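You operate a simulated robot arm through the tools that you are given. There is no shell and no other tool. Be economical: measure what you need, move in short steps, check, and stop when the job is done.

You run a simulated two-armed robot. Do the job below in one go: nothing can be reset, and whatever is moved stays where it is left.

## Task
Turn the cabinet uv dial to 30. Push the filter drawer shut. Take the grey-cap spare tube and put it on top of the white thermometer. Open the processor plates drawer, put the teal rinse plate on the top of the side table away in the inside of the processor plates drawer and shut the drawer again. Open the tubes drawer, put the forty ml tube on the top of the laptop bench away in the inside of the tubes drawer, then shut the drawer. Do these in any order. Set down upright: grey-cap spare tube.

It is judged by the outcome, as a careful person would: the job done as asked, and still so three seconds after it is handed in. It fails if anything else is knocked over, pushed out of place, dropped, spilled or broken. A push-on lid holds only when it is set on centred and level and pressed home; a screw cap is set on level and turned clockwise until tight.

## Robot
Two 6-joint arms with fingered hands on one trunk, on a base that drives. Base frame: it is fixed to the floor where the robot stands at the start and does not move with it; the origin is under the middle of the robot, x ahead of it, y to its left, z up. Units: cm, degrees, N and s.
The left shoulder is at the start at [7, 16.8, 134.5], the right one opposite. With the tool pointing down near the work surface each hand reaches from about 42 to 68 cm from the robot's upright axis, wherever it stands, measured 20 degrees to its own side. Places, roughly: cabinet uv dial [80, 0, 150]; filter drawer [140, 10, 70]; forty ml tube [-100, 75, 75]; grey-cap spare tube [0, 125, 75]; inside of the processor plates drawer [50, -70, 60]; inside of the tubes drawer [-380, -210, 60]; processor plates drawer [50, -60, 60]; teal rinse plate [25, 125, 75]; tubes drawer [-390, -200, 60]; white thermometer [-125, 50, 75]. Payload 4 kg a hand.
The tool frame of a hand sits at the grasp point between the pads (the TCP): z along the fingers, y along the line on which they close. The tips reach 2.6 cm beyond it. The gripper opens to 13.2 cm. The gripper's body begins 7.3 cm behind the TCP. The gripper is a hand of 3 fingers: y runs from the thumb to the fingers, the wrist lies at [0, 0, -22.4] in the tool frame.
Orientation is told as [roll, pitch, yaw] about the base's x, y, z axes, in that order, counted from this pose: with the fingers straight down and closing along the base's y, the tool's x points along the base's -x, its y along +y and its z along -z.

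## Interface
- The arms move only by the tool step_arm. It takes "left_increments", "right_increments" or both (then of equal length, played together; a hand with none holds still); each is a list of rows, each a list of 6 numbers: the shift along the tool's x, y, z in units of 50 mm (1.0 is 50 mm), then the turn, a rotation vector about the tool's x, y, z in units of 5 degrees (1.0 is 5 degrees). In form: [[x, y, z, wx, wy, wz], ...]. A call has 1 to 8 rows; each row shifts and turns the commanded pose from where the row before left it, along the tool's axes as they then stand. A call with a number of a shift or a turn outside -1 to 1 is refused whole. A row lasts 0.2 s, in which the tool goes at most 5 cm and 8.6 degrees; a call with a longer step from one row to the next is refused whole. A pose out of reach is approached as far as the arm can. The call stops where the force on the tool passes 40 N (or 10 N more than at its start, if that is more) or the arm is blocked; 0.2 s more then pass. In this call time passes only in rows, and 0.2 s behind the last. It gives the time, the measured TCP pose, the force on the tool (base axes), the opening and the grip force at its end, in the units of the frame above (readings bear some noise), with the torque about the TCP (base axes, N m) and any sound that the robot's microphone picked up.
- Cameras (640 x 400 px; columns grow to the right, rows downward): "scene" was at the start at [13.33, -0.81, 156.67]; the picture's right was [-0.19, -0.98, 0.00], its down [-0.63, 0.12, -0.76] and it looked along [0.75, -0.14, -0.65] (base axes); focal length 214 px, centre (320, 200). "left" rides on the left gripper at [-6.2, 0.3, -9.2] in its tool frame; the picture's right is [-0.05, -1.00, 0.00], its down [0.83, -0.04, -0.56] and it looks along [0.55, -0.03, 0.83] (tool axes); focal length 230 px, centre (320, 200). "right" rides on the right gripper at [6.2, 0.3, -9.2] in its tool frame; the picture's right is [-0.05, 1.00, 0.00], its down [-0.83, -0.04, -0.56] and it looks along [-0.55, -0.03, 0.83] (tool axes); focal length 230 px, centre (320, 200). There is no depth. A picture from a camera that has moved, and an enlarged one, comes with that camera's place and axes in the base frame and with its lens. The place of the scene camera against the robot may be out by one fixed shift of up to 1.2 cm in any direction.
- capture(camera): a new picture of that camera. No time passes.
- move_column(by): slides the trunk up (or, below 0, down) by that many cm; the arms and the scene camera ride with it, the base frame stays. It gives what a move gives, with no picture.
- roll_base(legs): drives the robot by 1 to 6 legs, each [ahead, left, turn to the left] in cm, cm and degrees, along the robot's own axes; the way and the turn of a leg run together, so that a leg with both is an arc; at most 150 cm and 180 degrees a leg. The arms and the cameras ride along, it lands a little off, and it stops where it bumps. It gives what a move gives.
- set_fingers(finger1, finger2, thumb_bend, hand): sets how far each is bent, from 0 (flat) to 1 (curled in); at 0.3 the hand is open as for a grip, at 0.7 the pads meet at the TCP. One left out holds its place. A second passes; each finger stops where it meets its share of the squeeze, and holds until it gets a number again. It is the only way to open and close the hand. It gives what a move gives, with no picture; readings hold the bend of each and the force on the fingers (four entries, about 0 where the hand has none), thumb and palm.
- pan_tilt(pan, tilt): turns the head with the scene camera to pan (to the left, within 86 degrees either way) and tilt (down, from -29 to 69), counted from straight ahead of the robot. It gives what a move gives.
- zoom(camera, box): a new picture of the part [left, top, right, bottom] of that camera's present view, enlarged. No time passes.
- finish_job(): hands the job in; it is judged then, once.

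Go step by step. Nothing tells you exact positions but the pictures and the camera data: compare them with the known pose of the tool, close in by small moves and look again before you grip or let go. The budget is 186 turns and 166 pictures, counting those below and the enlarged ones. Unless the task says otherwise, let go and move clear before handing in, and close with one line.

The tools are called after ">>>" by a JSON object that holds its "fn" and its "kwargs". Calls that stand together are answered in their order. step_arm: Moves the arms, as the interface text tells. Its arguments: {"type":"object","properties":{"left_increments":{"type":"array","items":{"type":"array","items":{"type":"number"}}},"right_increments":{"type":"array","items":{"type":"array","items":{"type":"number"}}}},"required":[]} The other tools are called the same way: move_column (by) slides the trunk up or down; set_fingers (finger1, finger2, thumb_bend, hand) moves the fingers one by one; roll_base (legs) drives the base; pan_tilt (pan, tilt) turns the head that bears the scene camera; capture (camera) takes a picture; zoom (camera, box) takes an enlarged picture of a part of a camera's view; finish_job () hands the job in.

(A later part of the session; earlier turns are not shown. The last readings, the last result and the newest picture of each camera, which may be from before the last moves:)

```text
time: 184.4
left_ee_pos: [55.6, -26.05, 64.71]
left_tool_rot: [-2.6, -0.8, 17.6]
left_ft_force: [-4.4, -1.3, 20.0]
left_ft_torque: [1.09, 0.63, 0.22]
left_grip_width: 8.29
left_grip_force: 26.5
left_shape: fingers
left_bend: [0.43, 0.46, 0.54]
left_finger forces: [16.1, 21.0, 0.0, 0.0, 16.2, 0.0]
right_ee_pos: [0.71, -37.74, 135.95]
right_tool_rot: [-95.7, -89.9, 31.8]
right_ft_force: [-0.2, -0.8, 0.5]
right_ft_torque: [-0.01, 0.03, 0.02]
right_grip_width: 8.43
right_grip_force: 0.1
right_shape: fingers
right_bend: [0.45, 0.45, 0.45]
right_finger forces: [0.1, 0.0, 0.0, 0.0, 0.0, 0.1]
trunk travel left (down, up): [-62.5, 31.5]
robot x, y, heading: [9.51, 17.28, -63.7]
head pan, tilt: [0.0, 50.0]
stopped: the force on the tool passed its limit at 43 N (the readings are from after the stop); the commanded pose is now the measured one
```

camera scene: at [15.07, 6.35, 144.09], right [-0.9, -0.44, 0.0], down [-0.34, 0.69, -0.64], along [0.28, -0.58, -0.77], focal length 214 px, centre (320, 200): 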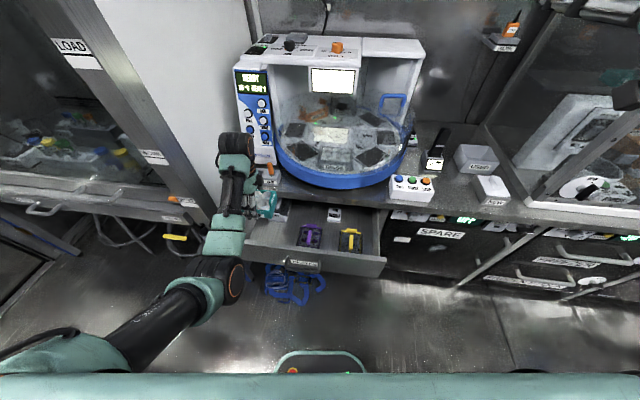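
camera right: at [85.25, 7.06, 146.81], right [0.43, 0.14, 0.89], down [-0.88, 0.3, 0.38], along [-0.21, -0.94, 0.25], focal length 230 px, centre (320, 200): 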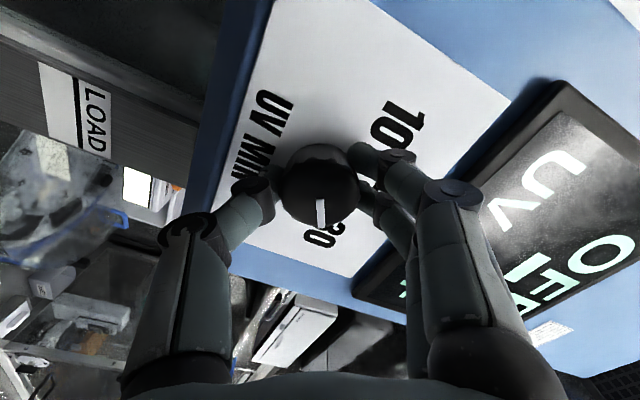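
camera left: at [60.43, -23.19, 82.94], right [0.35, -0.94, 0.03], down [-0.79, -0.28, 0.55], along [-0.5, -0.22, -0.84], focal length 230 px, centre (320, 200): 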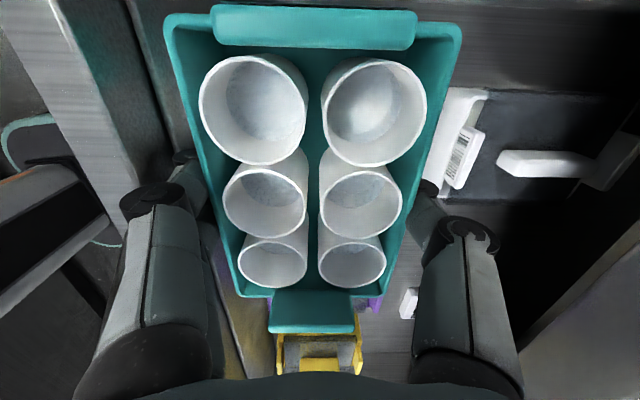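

The fingertips touch the drawer floor, tray is down. I'll relieve the load and open the fingers slightly.

>>> {"fn": "move_column", "kwargs": {"by": 0.4}}

>>> {"fn": "set_fingers", "kwargs": {"hand": "left", "finger1": 0.38, "finger2": 0.38, "thumb_bend": 0.45}}

>>> {"fn": "capture", "kwargs": {"camera": "left"}}

```text
time: 184.9
left_ee_pos: [55.54, -25.74, 64.78]
left_tool_rot: [-2.1, -0.8, 17.6]
left_ft_force: [-1.4, 0.2, 3.3]
left_ft_torque: [0.16, 0.15, 0.01]
left_grip_width: 8.29
left_grip_force: 20.1
left_shape: fingers
left_bend: [0.43, 0.46, 0.54]
left_finger forces: [9.8, 12.0, 0.1, 0.0, 17.6, 0.0]
right_ee_pos: [0.78, -37.8, 136.12]
right_tool_rot: [-94.8, -89.7, 31.2]
right_ft_force: [-0.4, -0.3, -0.4]
right_ft_torque: [-0.01, -0.03, 0.0]
right_grip_width: 8.44
right_grip_force: 0.0
right_shape: fingers
right_bend: [0.45, 0.45, 0.45]
right_finger forces: [0.0, 0.0, 0.0, 0.1, 0.1, 0.0]
trunk travel left (down, up): [-62.9, 31.1]
robot x, y, heading: [9.52, 16.71, -64.0]
head pan, tilt: [0.0, 50.0]
```

```text
time: 185.9
left_ee_pos: [55.6, -25.88, 64.68]
left_tool_rot: [-2.3, -0.9, 17.6]
left_ft_force: [0.4, 0.7, -0.8]
left_ft_torque: [0.01, 0.06, 0.02]
left_grip_width: 9.62
left_grip_force: 0.3
left_shape: fingers
left_bend: [0.38, 0.38, 0.45]
left_finger forces: [0.2, 0.0, 0.0, 0.0, 0.0, 0.0]
right_ee_pos: [0.86, -37.74, 136.3]
right_tool_rot: [-91.4, -89.7, 27.6]
right_ft_force: [0.2, -0.7, 0.7]
right_ft_torque: [-0.01, 0.02, -0.01]
right_grip_width: 8.42
right_grip_force: 0.1
right_shape: fingers
right_bend: [0.45, 0.45, 0.45]
right_finger forces: [0.1, 0.1, 0.0, 0.0, 0.1, 0.0]
trunk travel left (down, up): [-62.9, 31.1]
robot x, y, heading: [9.54, 16.69, -63.9]
head pan, tilt: [0.0, 50.0]
```

```text
70 pictures are left
camera left: at [61.17, -23.35, 74.09], right [0.35, -0.94, 0.04], down [-0.79, -0.27, 0.54], along [-0.5, -0.22, -0.84], focal length 230 px, centre (320, 200)
```

left: 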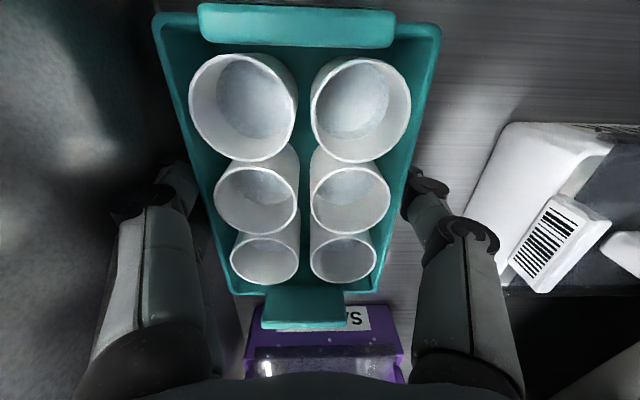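

>>> {"fn": "set_fingers", "kwargs": {"hand": "left", "finger1": 0.35, "finger2": 0.35, "thumb_bend": 0.42}}

>>> {"fn": "move_column", "kwargs": {"by": 3}}

>>> {"fn": "capture", "kwargs": {"camera": "left"}}

```text
time: 186.9
left_ee_pos: [55.62, -25.85, 64.78]
left_tool_rot: [-2.3, -0.8, 17.5]
left_ft_force: [0.6, -0.1, 0.8]
left_ft_torque: [0.06, -0.01, 0.01]
left_grip_width: 10.58
left_grip_force: 0.6
left_shape: fingers
left_bend: [0.35, 0.36, 0.42]
left_finger forces: [0.9, 0.7, 0.0, 0.0, 0.1, 0.1]
right_ee_pos: [0.92, -37.87, 136.21]
right_tool_rot: [-89.6, -89.7, 25.7]
right_ft_force: [0.2, 1.1, 0.9]
right_ft_torque: [0.01, -0.02, 0.02]
right_grip_width: 8.43
right_grip_force: 0.1
right_shape: fingers
right_bend: [0.45, 0.45, 0.45]
right_finger forces: [0.0, 0.0, 0.0, 0.1, 0.0, 0.0]
trunk travel left (down, up): [-62.9, 31.1]
robot x, y, heading: [9.69, 17.32, -63.9]
head pan, tilt: [0.0, 50.0]
```

```text
time: 187.7
left_ee_pos: [55.67, -25.85, 67.88]
left_tool_rot: [-2.2, -0.8, 17.6]
left_ft_force: [0.5, 0.8, 0.4]
left_ft_torque: [0.02, -0.01, -0.02]
left_grip_width: 10.59
left_grip_force: 0.3
left_shape: fingers
left_bend: [0.35, 0.35, 0.42]
left_finger forces: [0.0, 0.2, 0.0, 0.0, 0.0, 0.0]
right_ee_pos: [0.87, -37.86, 139.19]
right_tool_rot: [-85.9, -89.8, 22.0]
right_ft_force: [-0.1, 0.6, 0.7]
right_ft_torque: [0.02, -0.03, 0.02]
right_grip_width: 8.45
right_grip_force: 0.1
right_shape: fingers
right_bend: [0.45, 0.45, 0.45]
right_finger forces: [0.0, 0.0, 0.0, 0.1, 0.1, 0.0]
trunk travel left (down, up): [-65.9, 28.1]
robot x, y, heading: [9.61, 17.56, -63.8]
head pan, tilt: [0.0, 50.0]
```

```text
69 pictures are left
camera left: at [61.16, -23.38, 77.08], right [0.35, -0.94, 0.04], down [-0.79, -0.27, 0.54], along [-0.5, -0.22, -0.84], focal length 230 px, centre (320, 200)
```

left: 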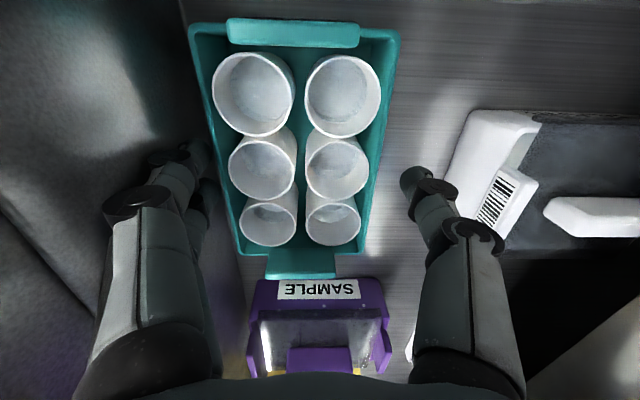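

Tray rests in the drawer, free of the hand. I'll rise, back off, and turn the left hand to point ahead for shutting the drawer while the right hand goes to point down for the tubes.

>>> {"fn": "move_column", "kwargs": {"by": 28}}

>>> {"fn": "roll_base", "kwargs": {"legs": [[-18, 0, 0], [0, 0, -8.2]]}}

>>> {"fn": "step_arm", "kwargs": {"left_increments": [[0, 0, 0, 0, 0, 1], [0, 0, 0, 0, 0, 1], [0, 0, 0, 0, 0, 1], [0, 0, 0, 0, 0, 1], [0, 0, 0, 0, 0, 1], [0, 0, 0, 0, 0, 1], [0, 0, 0, 0, 0, 1], [0, 0, 0, 0, 0, 1]], "right_increments": [[0.44, 0.13, 0.08, 0, 1, 0], [0.44, 0.13, 0.12, 0, 1, 0], [0.43, 0.13, 0.16, 0, 1, 0], [0.41, 0.13, 0.19, 0, 1, 0], [0.39, 0.13, 0.22, 0, 1, 0], [0.36, 0.13, 0.26, 0, 1, 0], [0.34, 0.13, 0.29, 0, 1, 0], [0.31, 0.13, 0.32, 0, 1, 0]]}}

>>> {"fn": "step_arm", "kwargs": {"left_increments": [[0, 0, 0, 0, 0, 1], [0, 0, 0, 0, 0, 1], [0, 0, 0, 0, 0, 1], [0, 0, 0, 0, 0, 1], [0, 0, 0, 0, 0, 1], [0, 0, 0, 0, 0, 1], [0, 0, 0, 0, 0, 1], [0, 0, 0, 0, 0, 1]], "right_increments": [[0.28, 0.13, 0.34, 0, 1, 0], [0.25, 0.13, 0.36, 0, 1, 0], [0.22, 0.13, 0.38, 0, 1, 0], [0.18, 0.13, 0.4, 0, 1, 0], [0.14, 0.13, 0.42, 0, 1, 0], [0.11, 0, 0.43, 0, 1, 0], [0.07, 0, 0.44, 0, 1, 0], [0.03, 0, 0.44, 0, 1, 0]]}}

```text
time: 190.5
left_ee_pos: [55.57, -25.88, 95.82]
left_tool_rot: [-2.3, -0.9, 17.6]
left_ft_force: [-0.6, 0.5, -0.3]
left_ft_torque: [-0.03, 0.0, 0.01]
left_grip_width: 10.6
left_grip_force: 0.2
left_shape: fingers
left_bend: [0.35, 0.35, 0.42]
left_finger forces: [0.0, 0.1, 0.0, 0.1, 0.0, 0.1]
right_ee_pos: [0.74, -37.81, 167.28]
right_tool_rot: [-90.4, -89.7, 26.6]
right_ft_force: [0.3, -0.8, -0.1]
right_ft_torque: [0.0, 0.0, 0.01]
right_grip_width: 8.46
right_grip_force: 0.1
right_shape: fingers
right_bend: [0.45, 0.45, 0.45]
right_finger forces: [0.0, 0.0, 0.0, 0.0, 0.0, 0.1]
trunk travel left (down, up): [-93.9, 0.1]
robot x, y, heading: [9.61, 17.12, -63.8]
head pan, tilt: [0.0, 50.0]
```

```text
time: 192.6
left_ee_pos: [41.49, -16.02, 95.68]
left_tool_rot: [-2.1, -0.7, 9.6]
left_ft_force: [1.2, -0.7, -0.4]
left_ft_torque: [0.02, 0.07, -0.01]
left_grip_width: 10.58
left_grip_force: 0.0
left_shape: fingers
left_bend: [0.35, 0.35, 0.42]
left_finger forces: [0.0, 0.1, 0.0, 0.0, 0.1, 0.0]
right_ee_pos: [-14.18, -20.38, 167.17]
right_tool_rot: [-71.4, -89.8, -0.4]
right_ft_force: [-0.4, -0.2, 0.2]
right_ft_torque: [-0.01, 0.0, -0.05]
right_grip_width: 8.45
right_grip_force: 0.1
right_shape: fingers
right_bend: [0.45, 0.45, 0.45]
right_finger forces: [0.0, 0.0, 0.0, 0.0, 0.1, 0.0]
trunk travel left (down, up): [-93.9, 0.1]
robot x, y, heading: [1.27, 33.0, -71.6]
head pan, tilt: [0.0, 50.0]
```

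```text
time: 194.4
left_ee_pos: [41.11, -15.94, 95.73]
left_tool_rot: [-1.2, -2.1, -30.5]
left_ft_force: [-0.2, 0.7, -0.2]
left_ft_torque: [0.0, 0.04, -0.02]
left_grip_width: 10.58
left_grip_force: 0.1
left_shape: fingers
left_bend: [0.35, 0.35, 0.42]
left_finger forces: [0.1, 0.1, 0.0, 0.0, 0.0, 0.0]
right_ee_pos: [-13.26, -21.99, 147.34]
right_tool_rot: [-0.3, -49.9, -71.6]
right_ft_force: [-0.2, -0.3, -0.2]
right_ft_torque: [-0.03, -0.01, 0.01]
right_grip_width: 8.44
right_grip_force: 0.1
right_shape: fingers
right_bend: [0.45, 0.45, 0.45]
right_finger forces: [0.1, 0.0, 0.0, 0.1, 0.1, 0.1]
right hand out of reach, approached as far as the arm can: row 5, 6, 7, 8
trunk travel left (down, up): [-93.9, 0.1]
robot x, y, heading: [1.47, 32.65, -72.0]
head pan, tilt: [0.0, 50.0]
```

```text
time: 196.2
left_ee_pos: [41.06, -16.06, 95.71]
left_tool_rot: [0.5, -2.4, -70.6]
left_ft_force: [0.3, 0.0, -0.1]
left_ft_torque: [-0.02, -0.02, 0.01]
left_grip_width: 10.59
left_grip_force: 0.1
left_shape: fingers
left_bend: [0.35, 0.35, 0.42]
left_finger forces: [0.0, 0.0, 0.1, 0.0, 0.0, 0.0]
right_ee_pos: [-20.63, -21.22, 125.11]
right_tool_rot: [-0.2, -10.0, -72.0]
right_ft_force: [0.7, -0.3, 0.1]
right_ft_torque: [0.01, 0.0, 0.01]
right_grip_width: 8.45
right_grip_force: 0.1
right_shape: fingers
right_bend: [0.45, 0.45, 0.45]
right_finger forces: [0.0, 0.0, 0.0, 0.0, 0.1, 0.0]
right hand out of reach, approached as far as the arm can: row 1, 2, 3, 4, 5, 6, 7, 8
trunk travel left (down, up): [-93.9, 0.1]
robot x, y, heading: [1.29, 33.19, -71.4]
head pan, tilt: [0.0, 50.0]
```

>>> {"fn": "step_arm", "kwargs": {"left_increments": [[0, 0.08, -0.6, 0, -1, 0], [-0.05, 0.08, -0.6, 0, -1, 0], [-0.1, 0.08, -0.6, 0, -1, 0], [-0.15, 0.08, -0.59, 0, -1, 0], [-0.2, 0.08, -0.57, 0, -1, 0], [-0.25, 0.08, -0.55, 0, -1, 0], [-0.3, 0.08, -0.53, 0, -1, 0], [-0.35, 0.08, -0.5, 0, -1, 0]], "right_increments": [[0, 0, 0.4, 0, 1, 0], [0, 0, 0.4, 0, 1, 0], [0, 0, 0, 0, 0, 0], [0, 0, 0, 0, 0, 0], [0, 0, 0, 0, 0, 0], [0, 0, 0, 0, 0, 0], [0, 0, 0, 0, 0, 0], [0, 0, 0, 0, 0, 0]]}}

>>> {"fn": "step_arm", "kwargs": {"left_increments": [[-0.4, 0.08, -0.46, 0, -1, 0], [-0.44, 0.08, -0.42, 0, -1, 0], [-0.46, 0.08, -0.38, 0, -1, 0], [-0.5, 0.08, -0.35, 0, -1, 0], [-0.5, 0.08, -0.3, 0, -1, 0], [-0.5, 0.08, -0.25, 0, -1, 0], [-0.5, 0.08, -0.2, 0, -1, 0], [-0.5, 0, -0.1, 0, -1, 0]]}}

>>> {"fn": "step_arm", "kwargs": {"left_increments": [[-0.3, 0, 0, 0, -1, 0], [-0.3, 0, 0, 0, -0.5, 0], [0, 0, 0.2, 0, 0, 0]]}}

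>>> {"fn": "set_fingers", "kwargs": {"hand": "left", "finger1": 0.7, "finger2": 0.7, "thumb_bend": 0.7}}

>>> {"fn": "zoom", "kwargs": {"camera": "scene", "box": [180, 120, 420, 270]}}

```text
time: 198.0
left_ee_pos: [43.82, -13.78, 120.22]
left_tool_rot: [0.6, -42.6, -70.9]
left_ft_force: [0.7, 0.0, -0.3]
left_ft_torque: [0.0, 0.01, 0.01]
left_grip_width: 10.6
left_grip_force: 0.0
left_shape: fingers
left_bend: [0.35, 0.35, 0.42]
left_finger forces: [0.0, 0.1, 0.0, 0.0, 0.0, 0.0]
right_ee_pos: [-23.98, -19.49, 119.95]
right_tool_rot: [0.0, -0.3, -72.0]
right_ft_force: [-0.4, -0.2, 0.7]
right_ft_torque: [-0.01, 0.01, 0.01]
right_grip_width: 8.43
right_grip_force: 0.1
right_shape: fingers
right_bend: [0.45, 0.45, 0.45]
right_finger forces: [0.0, 0.0, 0.0, 0.0, 0.1, 0.0]
right hand out of reach, approached as far as the arm can: row 1, 2
trunk travel left (down, up): [-93.9, 0.1]
robot x, y, heading: [1.5, 33.03, -71.8]
head pan, tilt: [0.0, 50.0]
```

```text
time: 199.8
left_ee_pos: [45.68, -12.13, 143.04]
left_tool_rot: [3.3, -82.4, -73.7]
left_ft_force: [-1.0, -0.1, -0.2]
left_ft_torque: [-0.01, 0.0, 0.01]
left_grip_width: 10.57
left_grip_force: 0.0
left_shape: fingers
left_bend: [0.35, 0.35, 0.42]
left_finger forces: [0.0, 0.0, 0.1, 0.1, 0.1, 0.1]
right_ee_pos: [-23.97, -19.51, 119.9]
right_tool_rot: [-0.1, -0.3, -72.0]
right_ft_force: [-0.6, 0.0, 0.2]
right_ft_torque: [0.01, 0.01, 0.0]
right_grip_width: 8.44
right_grip_force: 0.0
right_shape: fingers
right_bend: [0.45, 0.45, 0.45]
right_finger forces: [0.0, 0.0, 0.0, 0.1, 0.1, 0.0]
trunk travel left (down, up): [-93.9, 0.1]
robot x, y, heading: [1.61, 32.73, -71.9]
head pan, tilt: [0.0, 50.0]
```

```text
time: 200.6
left_ee_pos: [46.22, -13.53, 146.04]
left_tool_rot: [74.4, -89.5, -144.8]
left_ft_force: [0.1, 0.4, 1.0]
left_ft_torque: [-0.02, -0.03, 0.01]
left_grip_width: 10.59
left_grip_force: 0.1
left_shape: fingers
left_bend: [0.35, 0.35, 0.42]
left_finger forces: [0.1, 0.1, 0.0, 0.0, 0.1, 0.0]
right_ee_pos: [-24.0, -19.61, 119.81]
right_tool_rot: [-0.1, -0.2, -71.9]
right_ft_force: [0.5, 0.0, 0.3]
right_ft_torque: [-0.02, 0.0, -0.02]
right_grip_width: 8.45
right_grip_force: 0.1
right_shape: fingers
right_bend: [0.45, 0.45, 0.45]
right_finger forces: [0.1, 0.0, 0.1, 0.0, 0.0, 0.0]
trunk travel left (down, up): [-93.9, 0.1]
robot x, y, heading: [1.77, 33.06, -72.0]
head pan, tilt: [0.0, 50.0]
```

```text
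time: 201.6
left_ee_pos: [46.28, -13.29, 146.12]
left_tool_rot: [73.5, -89.6, -144.0]
left_ft_force: [-0.5, 0.4, 0.7]
left_ft_torque: [-0.05, 0.0, -0.02]
left_grip_width: 0.62
left_grip_force: 0.1
left_shape: fingers
left_bend: [0.7, 0.7, 0.7]
left_finger forces: [0.0, 0.0, 0.1, 0.0, 0.0, 0.0]
right_ee_pos: [-23.92, -19.52, 119.97]
right_tool_rot: [-0.1, -0.4, -72.0]
right_ft_force: [0.0, -0.1, 0.1]
right_ft_torque: [0.02, 0.02, -0.01]
right_grip_width: 8.45
right_grip_force: 0.1
right_shape: fingers
right_bend: [0.45, 0.45, 0.45]
right_finger forces: [0.0, 0.0, 0.1, 0.0, 0.0, 0.0]
trunk travel left (down, up): [-93.9, 0.1]
robot x, y, heading: [1.44, 32.98, -72.2]
head pan, tilt: [0.0, 50.0]
```

```text
2.67 times, centred on (300, 195) of scene
camera zoom: at [5.56, 21.66, 170.05], right [-0.95, -0.31, 0.0], down [-0.24, 0.73, -0.64], along [0.2, -0.61, -0.77], focal length 572 px, centre (373, 213)
```

zoom: 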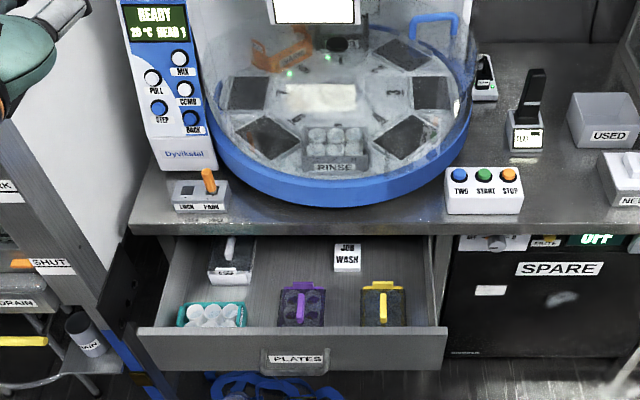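

Tray sits well in the drawer. Now lower and push the drawer shut with the left fist left of the handle.

>>> {"fn": "roll_base", "kwargs": {"legs": [[-6, 0, 0]]}}

>>> {"fn": "move_column", "kwargs": {"by": -40}}

>>> {"fn": "move_column", "kwargs": {"by": -34.5}}

>>> {"fn": "capture", "kwargs": {"camera": "left"}}

```text
time: 202.6
left_ee_pos: [44.95, -8.84, 145.51]
left_tool_rot: [33.6, -89.2, -104.1]
left_ft_force: [0.0, -0.8, 0.3]
left_ft_torque: [-0.02, -0.03, -0.01]
left_grip_width: 0.63
left_grip_force: 0.1
left_shape: fingers
left_bend: [0.7, 0.7, 0.7]
left_finger forces: [0.0, 0.0, 0.0, 0.0, 0.1, 0.0]
right_ee_pos: [-25.47, -15.03, 119.4]
right_tool_rot: [-0.1, 0.2, -71.9]
right_ft_force: [0.0, -1.6, 0.0]
right_ft_torque: [0.07, 0.02, -0.02]
right_grip_width: 8.48
right_grip_force: 0.0
right_shape: fingers
right_bend: [0.45, 0.45, 0.45]
right_finger forces: [0.1, 0.0, 0.0, 0.0, 0.0, 0.1]
trunk travel left (down, up): [-93.9, 0.1]
robot x, y, heading: [0.07, 38.61, -71.8]
head pan, tilt: [0.0, 50.0]
```

```text
time: 206.4
left_ee_pos: [44.5, -7.73, 106.08]
left_tool_rot: [70.1, -89.6, -140.5]
left_ft_force: [0.0, -0.8, -0.1]
left_ft_torque: [0.0, 0.02, 0.02]
left_grip_width: 0.61
left_grip_force: 0.1
left_shape: fingers
left_bend: [0.7, 0.7, 0.7]
left_finger forces: [0.1, 0.0, 0.0, 0.1, 0.0, 0.0]
right_ee_pos: [-25.77, -14.07, 79.94]
right_tool_rot: [-0.1, -0.3, -71.8]
right_ft_force: [-0.7, 0.2, 0.2]
right_ft_torque: [-0.01, -0.02, -0.02]
right_grip_width: 8.42
right_grip_force: 0.1
right_shape: fingers
right_bend: [0.45, 0.45, 0.45]
right_finger forces: [0.0, 0.0, 0.0, 0.0, 0.0, 0.1]
trunk travel left (down, up): [-53.9, 40.1]
robot x, y, heading: [-0.19, 38.55, -71.5]
head pan, tilt: [0.0, 50.0]
```

```text
time: 209.8
left_ee_pos: [44.53, -7.75, 71.47]
left_tool_rot: [70.2, -89.5, -140.5]
left_ft_force: [-0.2, -0.3, -0.1]
left_ft_torque: [-0.02, -0.01, 0.01]
left_grip_width: 0.65
left_grip_force: 0.1
left_shape: fingers
left_bend: [0.7, 0.7, 0.7]
left_finger forces: [0.1, 0.1, 0.0, 0.0, 0.1, 0.0]
right_ee_pos: [-25.76, -14.11, 45.35]
right_tool_rot: [-0.1, -0.4, -71.8]
right_ft_force: [-0.7, 0.7, 0.6]
right_ft_torque: [0.02, 0.01, 0.01]
right_grip_width: 8.46
right_grip_force: 0.1
right_shape: fingers
right_bend: [0.45, 0.45, 0.45]
right_finger forces: [0.0, 0.0, 0.0, 0.1, 0.1, 0.0]
trunk travel left (down, up): [-19.4, 74.6]
robot x, y, heading: [-0.2, 38.39, -71.9]
head pan, tilt: [0.0, 50.0]
```

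```text
67 pictures are left
camera left: at [41.73, 1.08, 77.72], right [-0.94, -0.34, 0.04], down [-0.22, 0.51, -0.83], along [0.26, -0.79, -0.56], focal length 230 px, centre (320, 200)
```

left: 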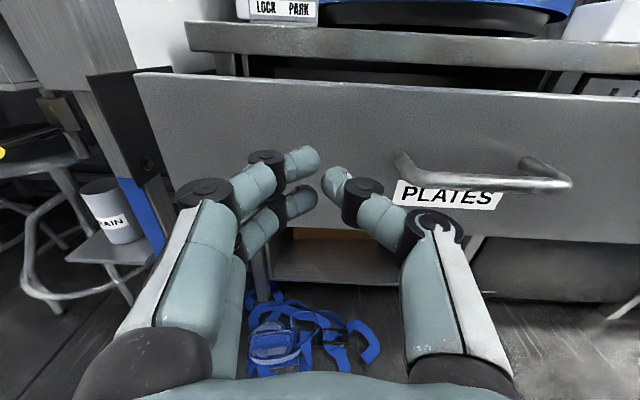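

>>> {"fn": "roll_base", "kwargs": {"legs": [[22, 0, 0]]}}

>>> {"fn": "step_arm", "kwargs": {"left_increments": [[0, 0, 0.4, 0, 0, 0], [0, 0, 0.4, 0, 0, 0], [0, 0, 0.4, 0, 0, 0], [0, 0, 0.4, 0, 0, 0], [0, 0, 0.4, 0, 0, 0], [0, 0, 0.4, 0, 0, 0], [0, 0, 0.3, 0, 0, 0], [0, 0, 0.3, 0, 0, 0]]}}

>>> {"fn": "capture", "kwargs": {"camera": "left"}}

```text
time: 211.5
left_ee_pos: [51.23, -28.34, 71.6]
left_tool_rot: [67.2, -89.5, -137.7]
left_ft_force: [0.0, 0.3, 0.3]
left_ft_torque: [-0.06, 0.02, -0.03]
left_grip_width: 0.53
left_grip_force: 0.1
left_shape: fingers
left_bend: [0.7, 0.7, 0.7]
left_finger forces: [0.0, 0.1, 0.0, 0.0, 0.0, 0.1]
right_ee_pos: [-19.0, -34.68, 45.35]
right_tool_rot: [-0.2, -0.3, -71.8]
right_ft_force: [0.1, -0.1, -0.4]
right_ft_torque: [0.0, -0.02, -0.01]
right_grip_width: 8.44
right_grip_force: 0.0
right_shape: fingers
right_bend: [0.45, 0.45, 0.45]
right_finger forces: [0.0, 0.0, 0.1, 0.0, 0.0, 0.0]
trunk travel left (down, up): [-19.4, 74.6]
robot x, y, heading: [6.45, 17.78, -72.1]
head pan, tilt: [0.0, 50.0]
```

```text
time: 213.3
left_ee_pos: [56.15, -41.82, 71.57]
left_tool_rot: [76.6, -89.6, -147.0]
left_ft_force: [-9.1, 19.2, -0.8]
left_ft_torque: [0.0, -0.03, -0.09]
left_grip_width: 0.1
left_grip_force: 11.5
left_shape: fingers
left_bend: [0.71, 0.71, 0.72]
left_finger forces: [4.7, 4.9, 0.1, 0.0, 13.0, 0.1]
right_ee_pos: [-19.0, -34.55, 45.45]
right_tool_rot: [-0.1, -0.4, -71.8]
right_ft_force: [-0.9, -0.4, 0.1]
right_ft_torque: [0.01, 0.0, -0.02]
right_grip_width: 8.47
right_grip_force: 0.0
right_shape: fingers
right_bend: [0.45, 0.45, 0.45]
right_finger forces: [0.0, 0.1, 0.0, 0.1, 0.1, 0.0]
trunk travel left (down, up): [-19.4, 74.6]
robot x, y, heading: [6.71, 18.16, -71.6]
head pan, tilt: [0.0, 50.0]
stopped in row 8 (left hand): the force on the tool passed its limit at 50 N (the readings are from after the stop); the commanded pose is now the measured one
```

```text
66 pictures are left
camera left: at [53.36, -33.06, 77.79], right [-0.94, -0.33, 0.05], down [-0.22, 0.51, -0.83], along [0.25, -0.79, -0.56], focal length 230 px, centre (320, 200)
```

left: 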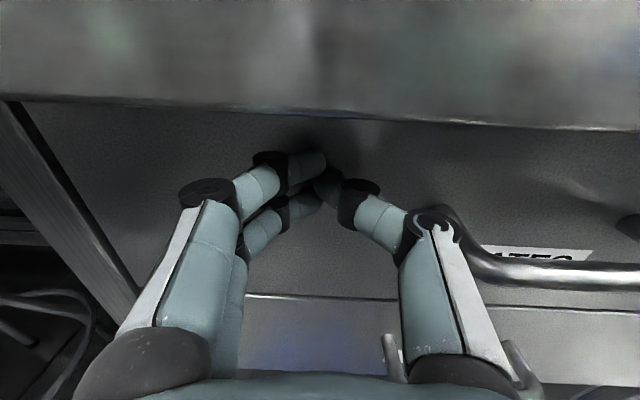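

It met its stop. I'll back off and check it's flush.

>>> {"fn": "step_arm", "kwargs": {"left_increments": [[0, 0, -0.6, 0, 0, 0], [0, 0, -0.8, 0, 0, 0], [0, 0, -0.8, 0, 0, 0], [0, 0, -0.8, 0, 0, 0]]}}

>>> {"fn": "roll_base", "kwargs": {"legs": [[-20, 0, 0]]}}

>>> {"fn": "capture", "kwargs": {"camera": "left"}}

```text
time: 214.3
left_ee_pos: [51.4, -27.88, 71.41]
left_tool_rot: [47.4, -89.5, -117.7]
left_ft_force: [-0.1, -0.1, 0.3]
left_ft_torque: [0.01, 0.0, -0.01]
left_grip_width: 0.49
left_grip_force: 0.1
left_shape: fingers
left_bend: [0.7, 0.7, 0.7]
left_finger forces: [0.0, 0.0, 0.0, 0.0, 0.0, 0.1]
right_ee_pos: [-18.96, -34.62, 45.33]
right_tool_rot: [-0.1, -0.3, -71.9]
right_ft_force: [1.0, -0.2, 0.1]
right_ft_torque: [0.01, -0.03, -0.01]
right_grip_width: 8.44
right_grip_force: 0.1
right_shape: fingers
right_bend: [0.45, 0.45, 0.45]
right_finger forces: [0.1, 0.0, 0.1, 0.0, 0.0, 0.0]
trunk travel left (down, up): [-19.4, 74.6]
robot x, y, heading: [6.59, 17.8, -71.9]
head pan, tilt: [0.0, 50.0]
```

```text
time: 215.9
left_ee_pos: [45.19, -9.1, 71.34]
left_tool_rot: [53.6, -89.4, -124.2]
left_ft_force: [0.2, -0.3, 0.0]
left_ft_torque: [0.0, -0.01, 0.02]
left_grip_width: 0.52
left_grip_force: 0.1
left_shape: fingers
left_bend: [0.7, 0.7, 0.7]
left_finger forces: [0.0, 0.1, 0.0, 0.1, 0.0, 0.1]
right_ee_pos: [-25.08, -15.82, 45.4]
right_tool_rot: [-0.2, -0.3, -71.8]
right_ft_force: [-0.9, 0.3, -0.3]
right_ft_torque: [0.01, 0.03, 0.01]
right_grip_width: 8.44
right_grip_force: 0.2
right_shape: fingers
right_bend: [0.45, 0.45, 0.45]
right_finger forces: [0.1, 0.0, 0.0, 0.1, 0.0, 0.0]
trunk travel left (down, up): [-19.4, 74.6]
robot x, y, heading: [0.35, 36.44, -71.7]
head pan, tilt: [0.0, 50.0]
```

```text
65 pictures are left
camera left: at [42.48, -0.33, 77.61], right [-0.94, -0.34, 0.04], down [-0.22, 0.51, -0.83], along [0.25, -0.79, -0.56], focal length 230 px, centre (320, 200)
```

left: 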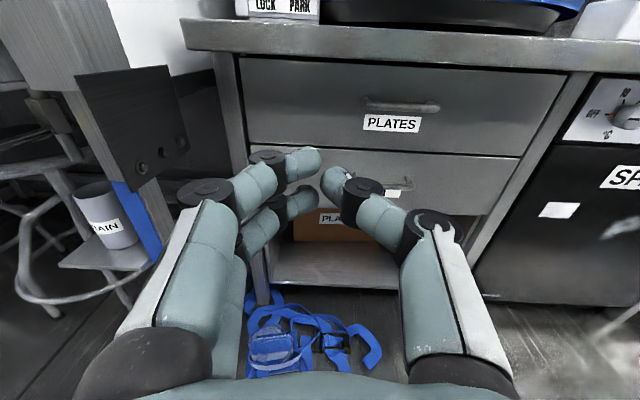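

Plates drawer is shut. Next the grey-cap spare tube near (1,117.5), cap around z≈93. I'll raise the trunk, drive and turn so the right hand comes over the rack from front-right.

>>> {"fn": "move_column", "kwargs": {"by": 40}}

>>> {"fn": "move_column", "kwargs": {"by": 32}}

>>> {"fn": "roll_base", "kwargs": {"legs": [[2, 50, 0], [0, 0, -135], [14, -16, 0]]}}

>>> {"fn": "pan_tilt", "kwargs": {"pan": -15, "tilt": 50}}

>>> {"fn": "capture", "kwargs": {"camera": "scene"}}

>>> {"fn": "capture", "kwargs": {"camera": "right"}}

```text
time: 219.7
left_ee_pos: [45.32, -9.16, 111.37]
left_tool_rot: [52.1, -89.6, -122.5]
left_ft_force: [-0.4, 0.1, 0.1]
left_ft_torque: [0.0, -0.03, 0.0]
left_grip_width: 0.5
left_grip_force: 0.0
left_shape: fingers
left_bend: [0.7, 0.7, 0.7]
left_finger forces: [0.1, 0.1, 0.0, 0.1, 0.0, 0.0]
right_ee_pos: [-25.1, -15.82, 85.31]
right_tool_rot: [-0.1, -0.3, -71.7]
right_ft_force: [0.3, 0.8, 0.0]
right_ft_torque: [-0.01, -0.01, 0.0]
right_grip_width: 8.47
right_grip_force: 0.0
right_shape: fingers
right_bend: [0.45, 0.45, 0.45]
right_finger forces: [0.0, 0.1, 0.1, 0.0, 0.1, 0.0]
trunk travel left (down, up): [-59.4, 34.6]
robot x, y, heading: [0.52, 36.85, -71.8]
head pan, tilt: [0.0, 50.0]
```

```text
time: 222.9
left_ee_pos: [45.23, -9.12, 143.33]
left_tool_rot: [52.2, -89.5, -122.6]
left_ft_force: [-0.8, 0.2, 0.0]
left_ft_torque: [-0.01, -0.02, 0.03]
left_grip_width: 0.48
left_grip_force: 0.1
left_shape: fingers
left_bend: [0.7, 0.7, 0.7]
left_finger forces: [0.0, 0.0, 0.0, 0.1, 0.0, 0.1]
right_ee_pos: [-25.12, -15.88, 117.23]
right_tool_rot: [-0.1, -0.3, -71.9]
right_ft_force: [-0.3, 0.4, 0.8]
right_ft_torque: [0.01, 0.0, -0.02]
right_grip_width: 8.46
right_grip_force: 0.1
right_shape: fingers
right_bend: [0.45, 0.45, 0.45]
right_finger forces: [0.0, 0.0, 0.1, 0.1, 0.0, 0.1]
trunk travel left (down, up): [-91.4, 2.6]
robot x, y, heading: [0.48, 36.71, -71.8]
head pan, tilt: [0.0, 50.0]
```

```text
time: 232.8
left_ee_pos: [-19.92, 72.76, 143.45]
left_tool_rot: [54.4, -89.7, 99.2]
left_ft_force: [-1.1, 0.0, -0.2]
left_ft_torque: [0.0, 0.01, -0.02]
left_grip_width: 0.54
left_grip_force: 0.1
left_shape: fingers
left_bend: [0.7, 0.7, 0.7]
left_finger forces: [0.0, 0.0, 0.1, 0.0, 0.0, 0.0]
right_ee_pos: [25.96, 126.55, 117.6]
right_tool_rot: [-0.2, -0.5, 152.2]
right_ft_force: [-0.6, -0.1, 0.1]
right_ft_torque: [0.01, -0.02, 0.0]
right_grip_width: 8.45
right_grip_force: 0.0
right_shape: fingers
right_bend: [0.45, 0.45, 0.45]
right_finger forces: [0.0, 0.0, 0.0, 0.0, 0.0, 0.0]
trunk travel left (down, up): [-91.4, 2.6]
robot x, y, heading: [44.31, 71.55, 152.3]
head pan, tilt: [0.0, 50.0]
```

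```text
time: 233.5
left_ee_pos: [-20.04, 73.17, 143.42]
left_tool_rot: [51.9, -89.4, 101.7]
left_ft_force: [-1.1, 0.0, -0.1]
left_ft_torque: [-0.02, -0.01, 0.02]
left_grip_width: 0.56
left_grip_force: 0.1
left_shape: fingers
left_bend: [0.7, 0.7, 0.7]
left_finger forces: [0.1, 0.1, 0.1, 0.1, 0.0, 0.0]
right_ee_pos: [25.83, 126.94, 117.37]
right_tool_rot: [-0.1, -0.3, 152.3]
right_ft_force: [0.4, 0.2, -0.3]
right_ft_torque: [0.01, 0.02, -0.03]
right_grip_width: 8.44
right_grip_force: 0.0
right_shape: fingers
right_bend: [0.45, 0.45, 0.45]
right_finger forces: [0.0, 0.1, 0.0, 0.0, 0.1, 0.0]
trunk travel left (down, up): [-91.4, 2.6]
robot x, y, heading: [44.26, 71.44, 152.3]
head pan, tilt: [-15.0, 50.0]
```

```text
64 pictures are left
camera scene: at [34.02, 79.82, 167.54], right [0.68, 0.74, 0.0], down [0.56, -0.52, -0.64], along [-0.47, 0.44, -0.77], focal length 214 px, centre (320, 200)
```

scene: 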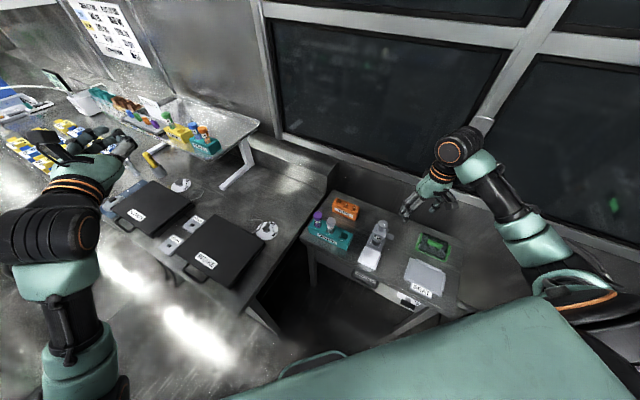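

```text
63 pictures are left
camera right: at [31.2, 123.76, 126.45], right [-0.51, -0.86, 0.0], down [-0.71, 0.42, 0.56], along [-0.48, 0.29, -0.83], focal length 230 px, centre (320, 200)
```

right: 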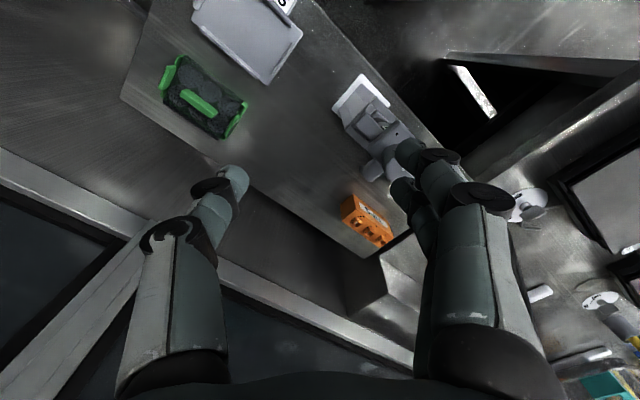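

>>> {"fn": "roll_base", "kwargs": {"legs": [[0, 0, 30.7], [-1.4, -7.4, 0]]}}

>>> {"fn": "capture", "kwargs": {"camera": "right"}}

```text
time: 236.1
left_ee_pos: [-10.83, 45.87, 143.16]
left_tool_rot: [5.6, -89.6, 179.4]
left_ft_force: [-0.6, -0.8, -0.3]
left_ft_torque: [0.02, 0.0, -0.04]
left_grip_width: 0.55
left_grip_force: 0.1
left_shape: fingers
left_bend: [0.7, 0.7, 0.7]
left_finger forces: [0.0, 0.0, 0.0, 0.0, 0.0, 0.1]
right_ee_pos: [0.43, 115.79, 117.57]
right_tool_rot: [-0.5, -0.3, -176.3]
right_ft_force: [-0.6, 0.3, 0.5]
right_ft_torque: [0.04, -0.03, -0.01]
right_grip_width: 8.45
right_grip_force: 0.1
right_shape: fingers
right_bend: [0.45, 0.45, 0.45]
right_finger forces: [0.0, 0.1, 0.1, 0.0, 0.0, 0.1]
trunk travel left (down, up): [-91.4, 2.6]
robot x, y, heading: [45.49, 78.94, -176.7]
head pan, tilt: [-15.0, 50.0]
```

```text
62 pictures are left
camera right: at [6.64, 115.79, 126.71], right [0.01, -1.0, -0.01], down [-0.83, -0.02, 0.56], along [-0.56, 0.0, -0.83], focal length 230 px, centre (320, 200)
```

right: 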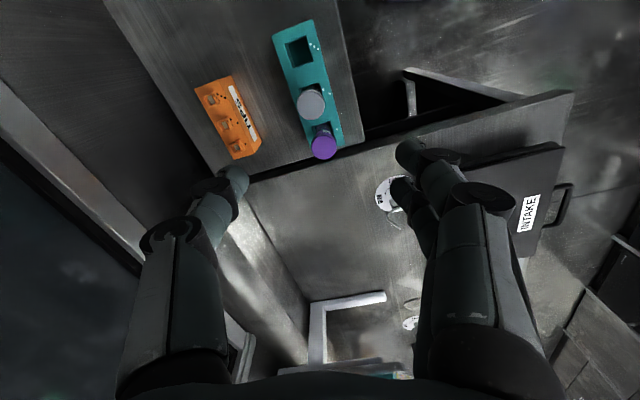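

Grey cap at about (0,117.3). I'll centre over it and lower.

>>> {"fn": "step_arm", "kwargs": {"right_increments": [[-0.06, -0.3, 0, 0, 0, 0]]}}

>>> {"fn": "move_column", "kwargs": {"by": -16}}

>>> {"fn": "capture", "kwargs": {"camera": "right"}}

>>> {"fn": "zoom", "kwargs": {"camera": "scene", "box": [320, 120, 560, 270]}}

```text
time: 236.5
left_ee_pos: [-10.72, 47.13, 143.34]
left_tool_rot: [57.3, -89.3, 127.9]
left_ft_force: [-0.1, 0.4, 0.3]
left_ft_torque: [0.0, -0.02, -0.01]
left_grip_width: 0.58
left_grip_force: 0.1
left_shape: fingers
left_bend: [0.7, 0.7, 0.7]
left_finger forces: [0.0, 0.0, 0.1, 0.0, 0.0, 0.1]
right_ee_pos: [0.17, 118.25, 117.28]
right_tool_rot: [0.1, -0.4, -176.4]
right_ft_force: [0.5, 0.0, 0.6]
right_ft_torque: [-0.02, 0.04, 0.01]
right_grip_width: 8.46
right_grip_force: 0.1
right_shape: fingers
right_bend: [0.45, 0.45, 0.45]
right_finger forces: [0.0, 0.0, 0.0, 0.0, 0.1, 0.0]
trunk travel left (down, up): [-91.4, 2.6]
robot x, y, heading: [45.23, 78.89, -176.3]
head pan, tilt: [-15.0, 50.0]
```

```text
time: 238.3
left_ee_pos: [-10.64, 46.84, 127.4]
left_tool_rot: [52.7, -89.4, 132.5]
left_ft_force: [-1.2, -0.5, -1.3]
left_ft_torque: [0.02, -0.01, 0.02]
left_grip_width: 0.57
left_grip_force: 0.0
left_shape: fingers
left_bend: [0.7, 0.7, 0.7]
left_finger forces: [0.0, 0.0, 0.0, 0.1, 0.0, 0.0]
right_ee_pos: [0.16, 118.14, 101.36]
right_tool_rot: [-0.1, -0.2, -176.3]
right_ft_force: [-0.1, 0.6, 0.2]
right_ft_torque: [0.0, 0.0, 0.0]
right_grip_width: 8.45
right_grip_force: 0.1
right_shape: fingers
right_bend: [0.45, 0.45, 0.45]
right_finger forces: [0.0, 0.1, 0.0, 0.0, 0.0, 0.0]
trunk travel left (down, up): [-75.4, 18.6]
robot x, y, heading: [45.42, 78.74, -176.4]
head pan, tilt: [-15.0, 50.0]
```

```text
61 pictures are left
camera right: at [6.32, 118.08, 110.5], right [0.01, -1.0, 0.0], down [-0.83, -0.01, 0.56], along [-0.56, -0.01, -0.83], focal length 230 px, centre (320, 200)
```

right: 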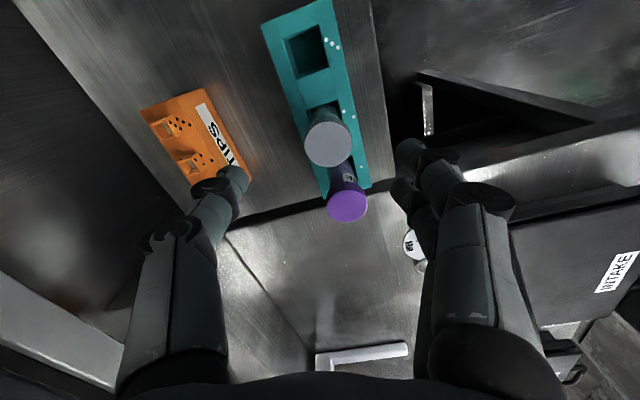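

```text
2.67 times, centred on (440, 195) of scene
camera zoom: at [32.48, 80.72, 151.55], right [0.2, 0.98, 0.0], down [0.75, -0.15, -0.64], along [-0.63, 0.13, -0.77], focal length 572 px, centre (0, 213)
```

zoom: 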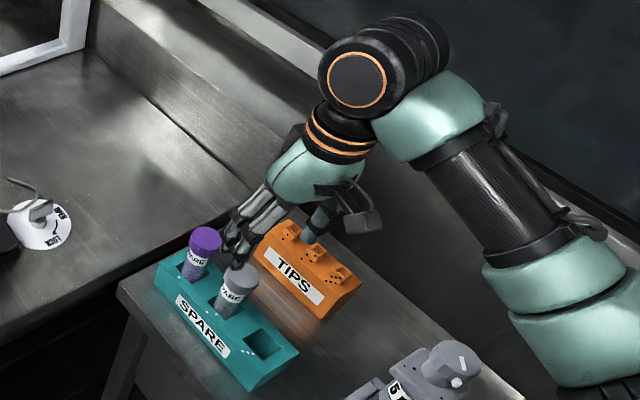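

>>> {"fn": "step_arm", "kwargs": {"right_increments": [[-0.26, 0.16, 0, 0, 0, 0]]}}

>>> {"fn": "move_column", "kwargs": {"by": -9}}

>>> {"fn": "capture", "kwargs": {"camera": "right"}}

```text
time: 238.7
left_ee_pos: [-10.75, 46.83, 127.37]
left_tool_rot: [48.5, -89.4, 136.6]
left_ft_force: [0.3, 0.6, 0.5]
left_ft_torque: [0.01, -0.01, -0.04]
left_grip_width: 0.59
left_grip_force: 0.0
left_shape: fingers
left_bend: [0.7, 0.7, 0.7]
left_finger forces: [0.0, 0.1, 0.1, 0.0, 0.0, 0.0]
right_ee_pos: [-0.5, 117.58, 101.24]
right_tool_rot: [-0.1, -0.3, -176.3]
right_ft_force: [-0.2, -0.3, 0.7]
right_ft_torque: [0.0, -0.02, -0.01]
right_grip_width: 8.47
right_grip_force: 0.0
right_shape: fingers
right_bend: [0.45, 0.45, 0.45]
right_finger forces: [0.0, 0.0, 0.0, 0.0, 0.0, 0.0]
right hand out of reach, approached as far as the arm can: row 1
trunk travel left (down, up): [-75.4, 18.6]
robot x, y, heading: [45.23, 78.65, -176.4]
head pan, tilt: [-15.0, 50.0]
```

```text
time: 240.0
left_ee_pos: [-9.1, 45.15, 118.9]
left_tool_rot: [-119.1, -89.2, -55.9]
left_ft_force: [-0.2, -0.2, -0.6]
left_ft_torque: [0.02, 0.02, 0.03]
left_grip_width: 0.56
left_grip_force: 0.1
left_shape: fingers
left_bend: [0.7, 0.7, 0.7]
left_finger forces: [0.1, 0.1, 0.0, 0.1, 0.0, 0.0]
right_ee_pos: [0.27, 117.51, 95.56]
right_tool_rot: [-3.1, -2.4, -176.6]
right_ft_force: [0.7, 0.5, -0.3]
right_ft_torque: [-0.02, 0.01, -0.02]
right_grip_width: 8.48
right_grip_force: 0.0
right_shape: fingers
right_bend: [0.45, 0.45, 0.45]
right_finger forces: [0.1, 0.1, 0.1, 0.0, 0.0, 0.0]
trunk travel left (down, up): [-66.4, 27.6]
robot x, y, heading: [45.41, 78.61, -176.3]
head pan, tilt: [-15.0, 50.0]
heard: click
```

```text
59 pictures are left
camera right: at [6.9, 117.02, 104.36], right [0.0, -1.0, -0.05], down [-0.81, -0.03, 0.59], along [-0.59, 0.04, -0.8], focal length 230 px, centre (320, 200)
```

right: 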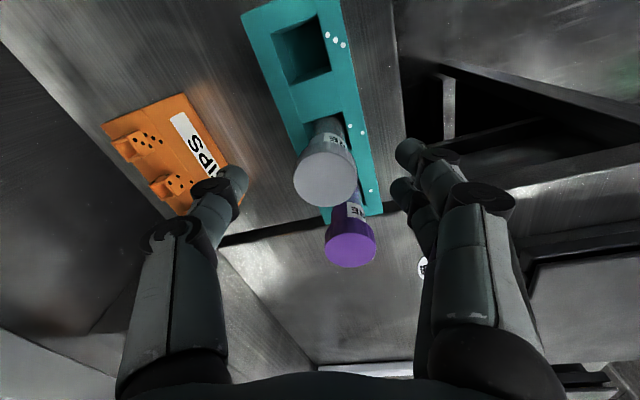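

Something resisted: the hand came down less than the trunk and there was a click. I'll raise back and look at the elbow area.

>>> {"fn": "move_column", "kwargs": {"by": 9}}

>>> {"fn": "pan_tilt", "kwargs": {"pan": -40, "tilt": 50}}

>>> {"fn": "capture", "kwargs": {"camera": "scene"}}

```text
time: 241.2
left_ee_pos: [-10.8, 46.93, 127.41]
left_tool_rot: [48.3, -89.3, 136.8]
left_ft_force: [-0.1, -0.6, -0.3]
left_ft_torque: [0.0, 0.01, 0.04]
left_grip_width: 0.55
left_grip_force: 0.0
left_shape: fingers
left_bend: [0.7, 0.7, 0.7]
left_finger forces: [0.1, 0.0, 0.1, 0.0, 0.1, 0.0]
right_ee_pos: [-0.62, 117.74, 101.25]
right_tool_rot: [0.0, -0.3, -176.3]
right_ft_force: [0.1, 0.2, -0.1]
right_ft_torque: [-0.03, -0.01, 0.02]
right_grip_width: 8.46
right_grip_force: 0.0
right_shape: fingers
right_bend: [0.45, 0.45, 0.45]
right_finger forces: [0.0, 0.1, 0.0, 0.1, 0.0, 0.0]
trunk travel left (down, up): [-75.4, 18.6]
robot x, y, heading: [45.34, 79.14, -176.6]
head pan, tilt: [-15.0, 50.0]
```

```text
time: 242.1
left_ee_pos: [-10.6, 46.72, 127.48]
left_tool_rot: [53.4, -89.5, 131.8]
left_ft_force: [0.5, 0.1, 0.2]
left_ft_torque: [0.01, 0.0, 0.0]
left_grip_width: 0.55
left_grip_force: 0.1
left_shape: fingers
left_bend: [0.7, 0.7, 0.7]
left_finger forces: [0.0, 0.0, 0.0, 0.0, 0.1, 0.1]
right_ee_pos: [-0.49, 117.57, 101.42]
right_tool_rot: [-0.1, -0.4, -176.2]
right_ft_force: [0.0, -0.1, -0.7]
right_ft_torque: [0.01, 0.02, -0.01]
right_grip_width: 8.44
right_grip_force: 0.0
right_shape: fingers
right_bend: [0.45, 0.45, 0.45]
right_finger forces: [0.0, 0.0, 0.0, 0.0, 0.1, 0.0]
trunk travel left (down, up): [-75.4, 18.6]
robot x, y, heading: [44.85, 78.68, -176.6]
head pan, tilt: [-40.0, 50.0]
```

```text
58 pictures are left
camera scene: at [33.86, 83.76, 151.55], right [0.59, 0.81, 0.0], down [0.62, -0.45, -0.64], along [-0.52, 0.38, -0.77], focal length 214 px, centre (320, 200)
```

scene: 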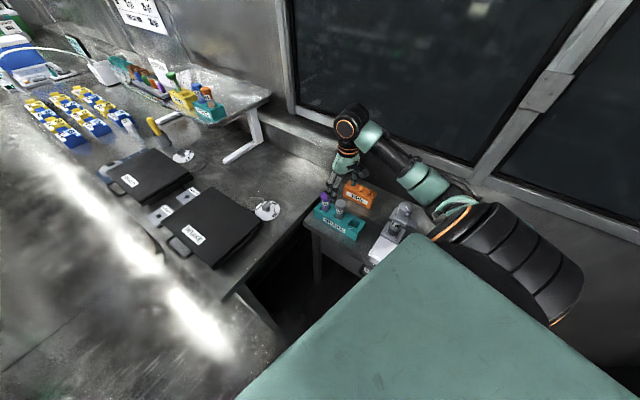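

>>> {"fn": "zoom", "kwargs": {"camera": "scene", "box": [310, 170, 510, 295]}}

```text
3.20 times, centred on (410, 232) of scene
camera zoom: at [33.86, 83.76, 151.55], right [0.59, 0.81, 0.0], down [0.62, -0.45, -0.64], along [-0.52, 0.38, -0.77], focal length 686 px, centre (32, 96)
```

zoom: 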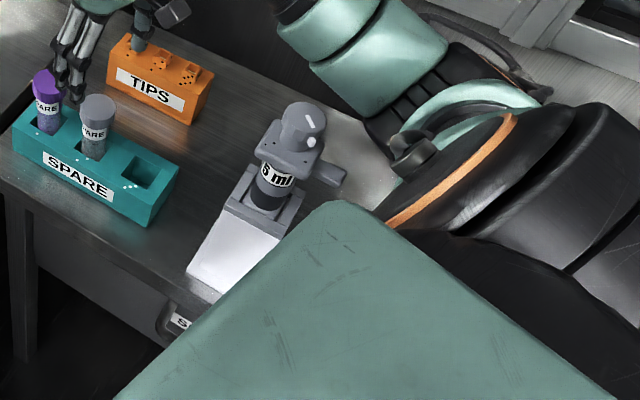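

The right elbow was hanging low beside the dispenser. I'll raise, move the base back so the arm is straighter (elbow high), and re-extend the hand over the tube.

>>> {"fn": "move_column", "kwargs": {"by": 12}}

>>> {"fn": "roll_base", "kwargs": {"legs": [[-12.5, 8.8, 0]]}}

>>> {"fn": "step_arm", "kwargs": {"right_increments": [[-0.66, -0.43, 0, 0, 0, 0], [-0.66, -0.42, 0, 0, 0, 0], [-0.66, -0.42, 0, 0, 0, 0], [-0.64, -0.42, 0, 0, 0, 0]]}}

>>> {"fn": "capture", "kwargs": {"camera": "right"}}

>>> {"fn": "capture", "kwargs": {"camera": "scene"}}

```text
time: 243.6
left_ee_pos: [-10.73, 46.74, 139.33]
left_tool_rot: [51.5, -89.4, 133.6]
left_ft_force: [-1.2, 1.0, 0.0]
left_ft_torque: [-0.01, -0.01, -0.02]
left_grip_width: 0.56
left_grip_force: 0.1
left_shape: fingers
left_bend: [0.7, 0.7, 0.7]
left_finger forces: [0.0, 0.1, 0.0, 0.1, 0.0, 0.0]
right_ee_pos: [-0.52, 117.54, 113.34]
right_tool_rot: [0.0, -0.4, -176.4]
right_ft_force: [0.1, -0.6, -0.2]
right_ft_torque: [-0.01, 0.0, 0.0]
right_grip_width: 8.46
right_grip_force: 0.0
right_shape: fingers
right_bend: [0.45, 0.45, 0.45]
right_finger forces: [0.0, 0.1, 0.0, 0.0, 0.0, 0.0]
trunk travel left (down, up): [-87.4, 6.6]
robot x, y, heading: [45.08, 78.74, -176.0]
head pan, tilt: [-40.0, 50.0]
```

```text
time: 245.0
left_ee_pos: [2.26, 38.97, 139.3]
left_tool_rot: [48.2, -89.4, 137.0]
left_ft_force: [-0.1, 0.4, 0.6]
left_ft_torque: [-0.03, 0.0, -0.03]
left_grip_width: 0.57
left_grip_force: 0.0
left_shape: fingers
left_bend: [0.7, 0.7, 0.7]
left_finger forces: [0.0, 0.0, 0.0, 0.0, 0.0, 0.1]
right_ee_pos: [12.25, 109.77, 113.15]
right_tool_rot: [0.0, -0.2, -176.2]
right_ft_force: [0.2, 0.5, 0.0]
right_ft_torque: [0.01, -0.01, -0.03]
right_grip_width: 8.44
right_grip_force: 0.1
right_shape: fingers
right_bend: [0.45, 0.45, 0.45]
right_finger forces: [0.0, 0.0, 0.0, 0.0, 0.0, 0.0]
trunk travel left (down, up): [-87.4, 6.6]
robot x, y, heading: [58.23, 70.73, -176.3]
head pan, tilt: [-40.0, 50.0]
```

```text
time: 246.0
left_ee_pos: [2.45, 38.77, 139.31]
left_tool_rot: [45.4, -89.5, 139.8]
left_ft_force: [0.3, 0.1, 0.3]
left_ft_torque: [0.0, -0.03, 0.01]
left_grip_width: 0.55
left_grip_force: 0.0
left_shape: fingers
left_bend: [0.7, 0.7, 0.7]
left_finger forces: [0.0, 0.1, 0.0, 0.1, 0.0, 0.0]
right_ee_pos: [-0.04, 118.12, 112.23]
right_tool_rot: [-0.1, -0.3, -176.1]
right_ft_force: [0.5, 0.0, 0.1]
right_ft_torque: [0.0, -0.01, -0.01]
right_grip_width: 8.48
right_grip_force: 0.1
right_shape: fingers
right_bend: [0.45, 0.45, 0.45]
right_finger forces: [0.0, 0.0, 0.0, 0.0, 0.1, 0.0]
right hand out of reach, approached as far as the arm can: row 1, 2
trunk travel left (down, up): [-87.4, 6.6]
robot x, y, heading: [58.27, 71.07, -176.1]
head pan, tilt: [-40.0, 50.0]
```

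```text
56 pictures are left
camera right: at [6.17, 118.21, 121.29], right [0.02, -1.0, 0.0], down [-0.83, -0.01, 0.56], along [-0.56, -0.01, -0.83], focal length 230 px, centre (320, 200)
```

right: 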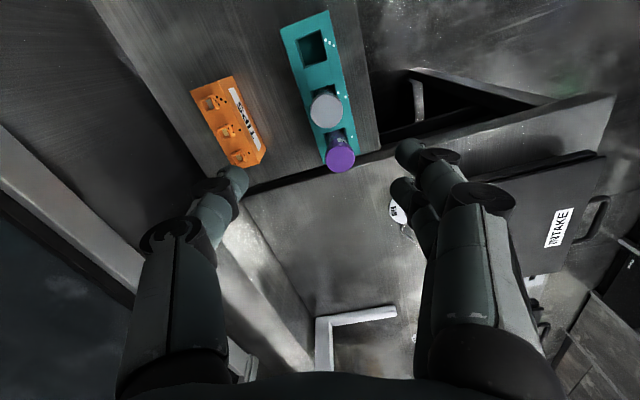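

```text
55 pictures are left
camera scene: at [46.78, 75.85, 163.53], right [0.59, 0.81, 0.0], down [0.62, -0.45, -0.64], along [-0.52, 0.38, -0.77], focal length 214 px, centre (320, 200)
```

scene: 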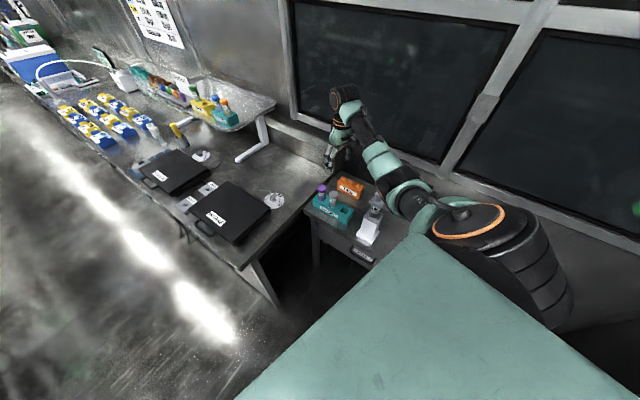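

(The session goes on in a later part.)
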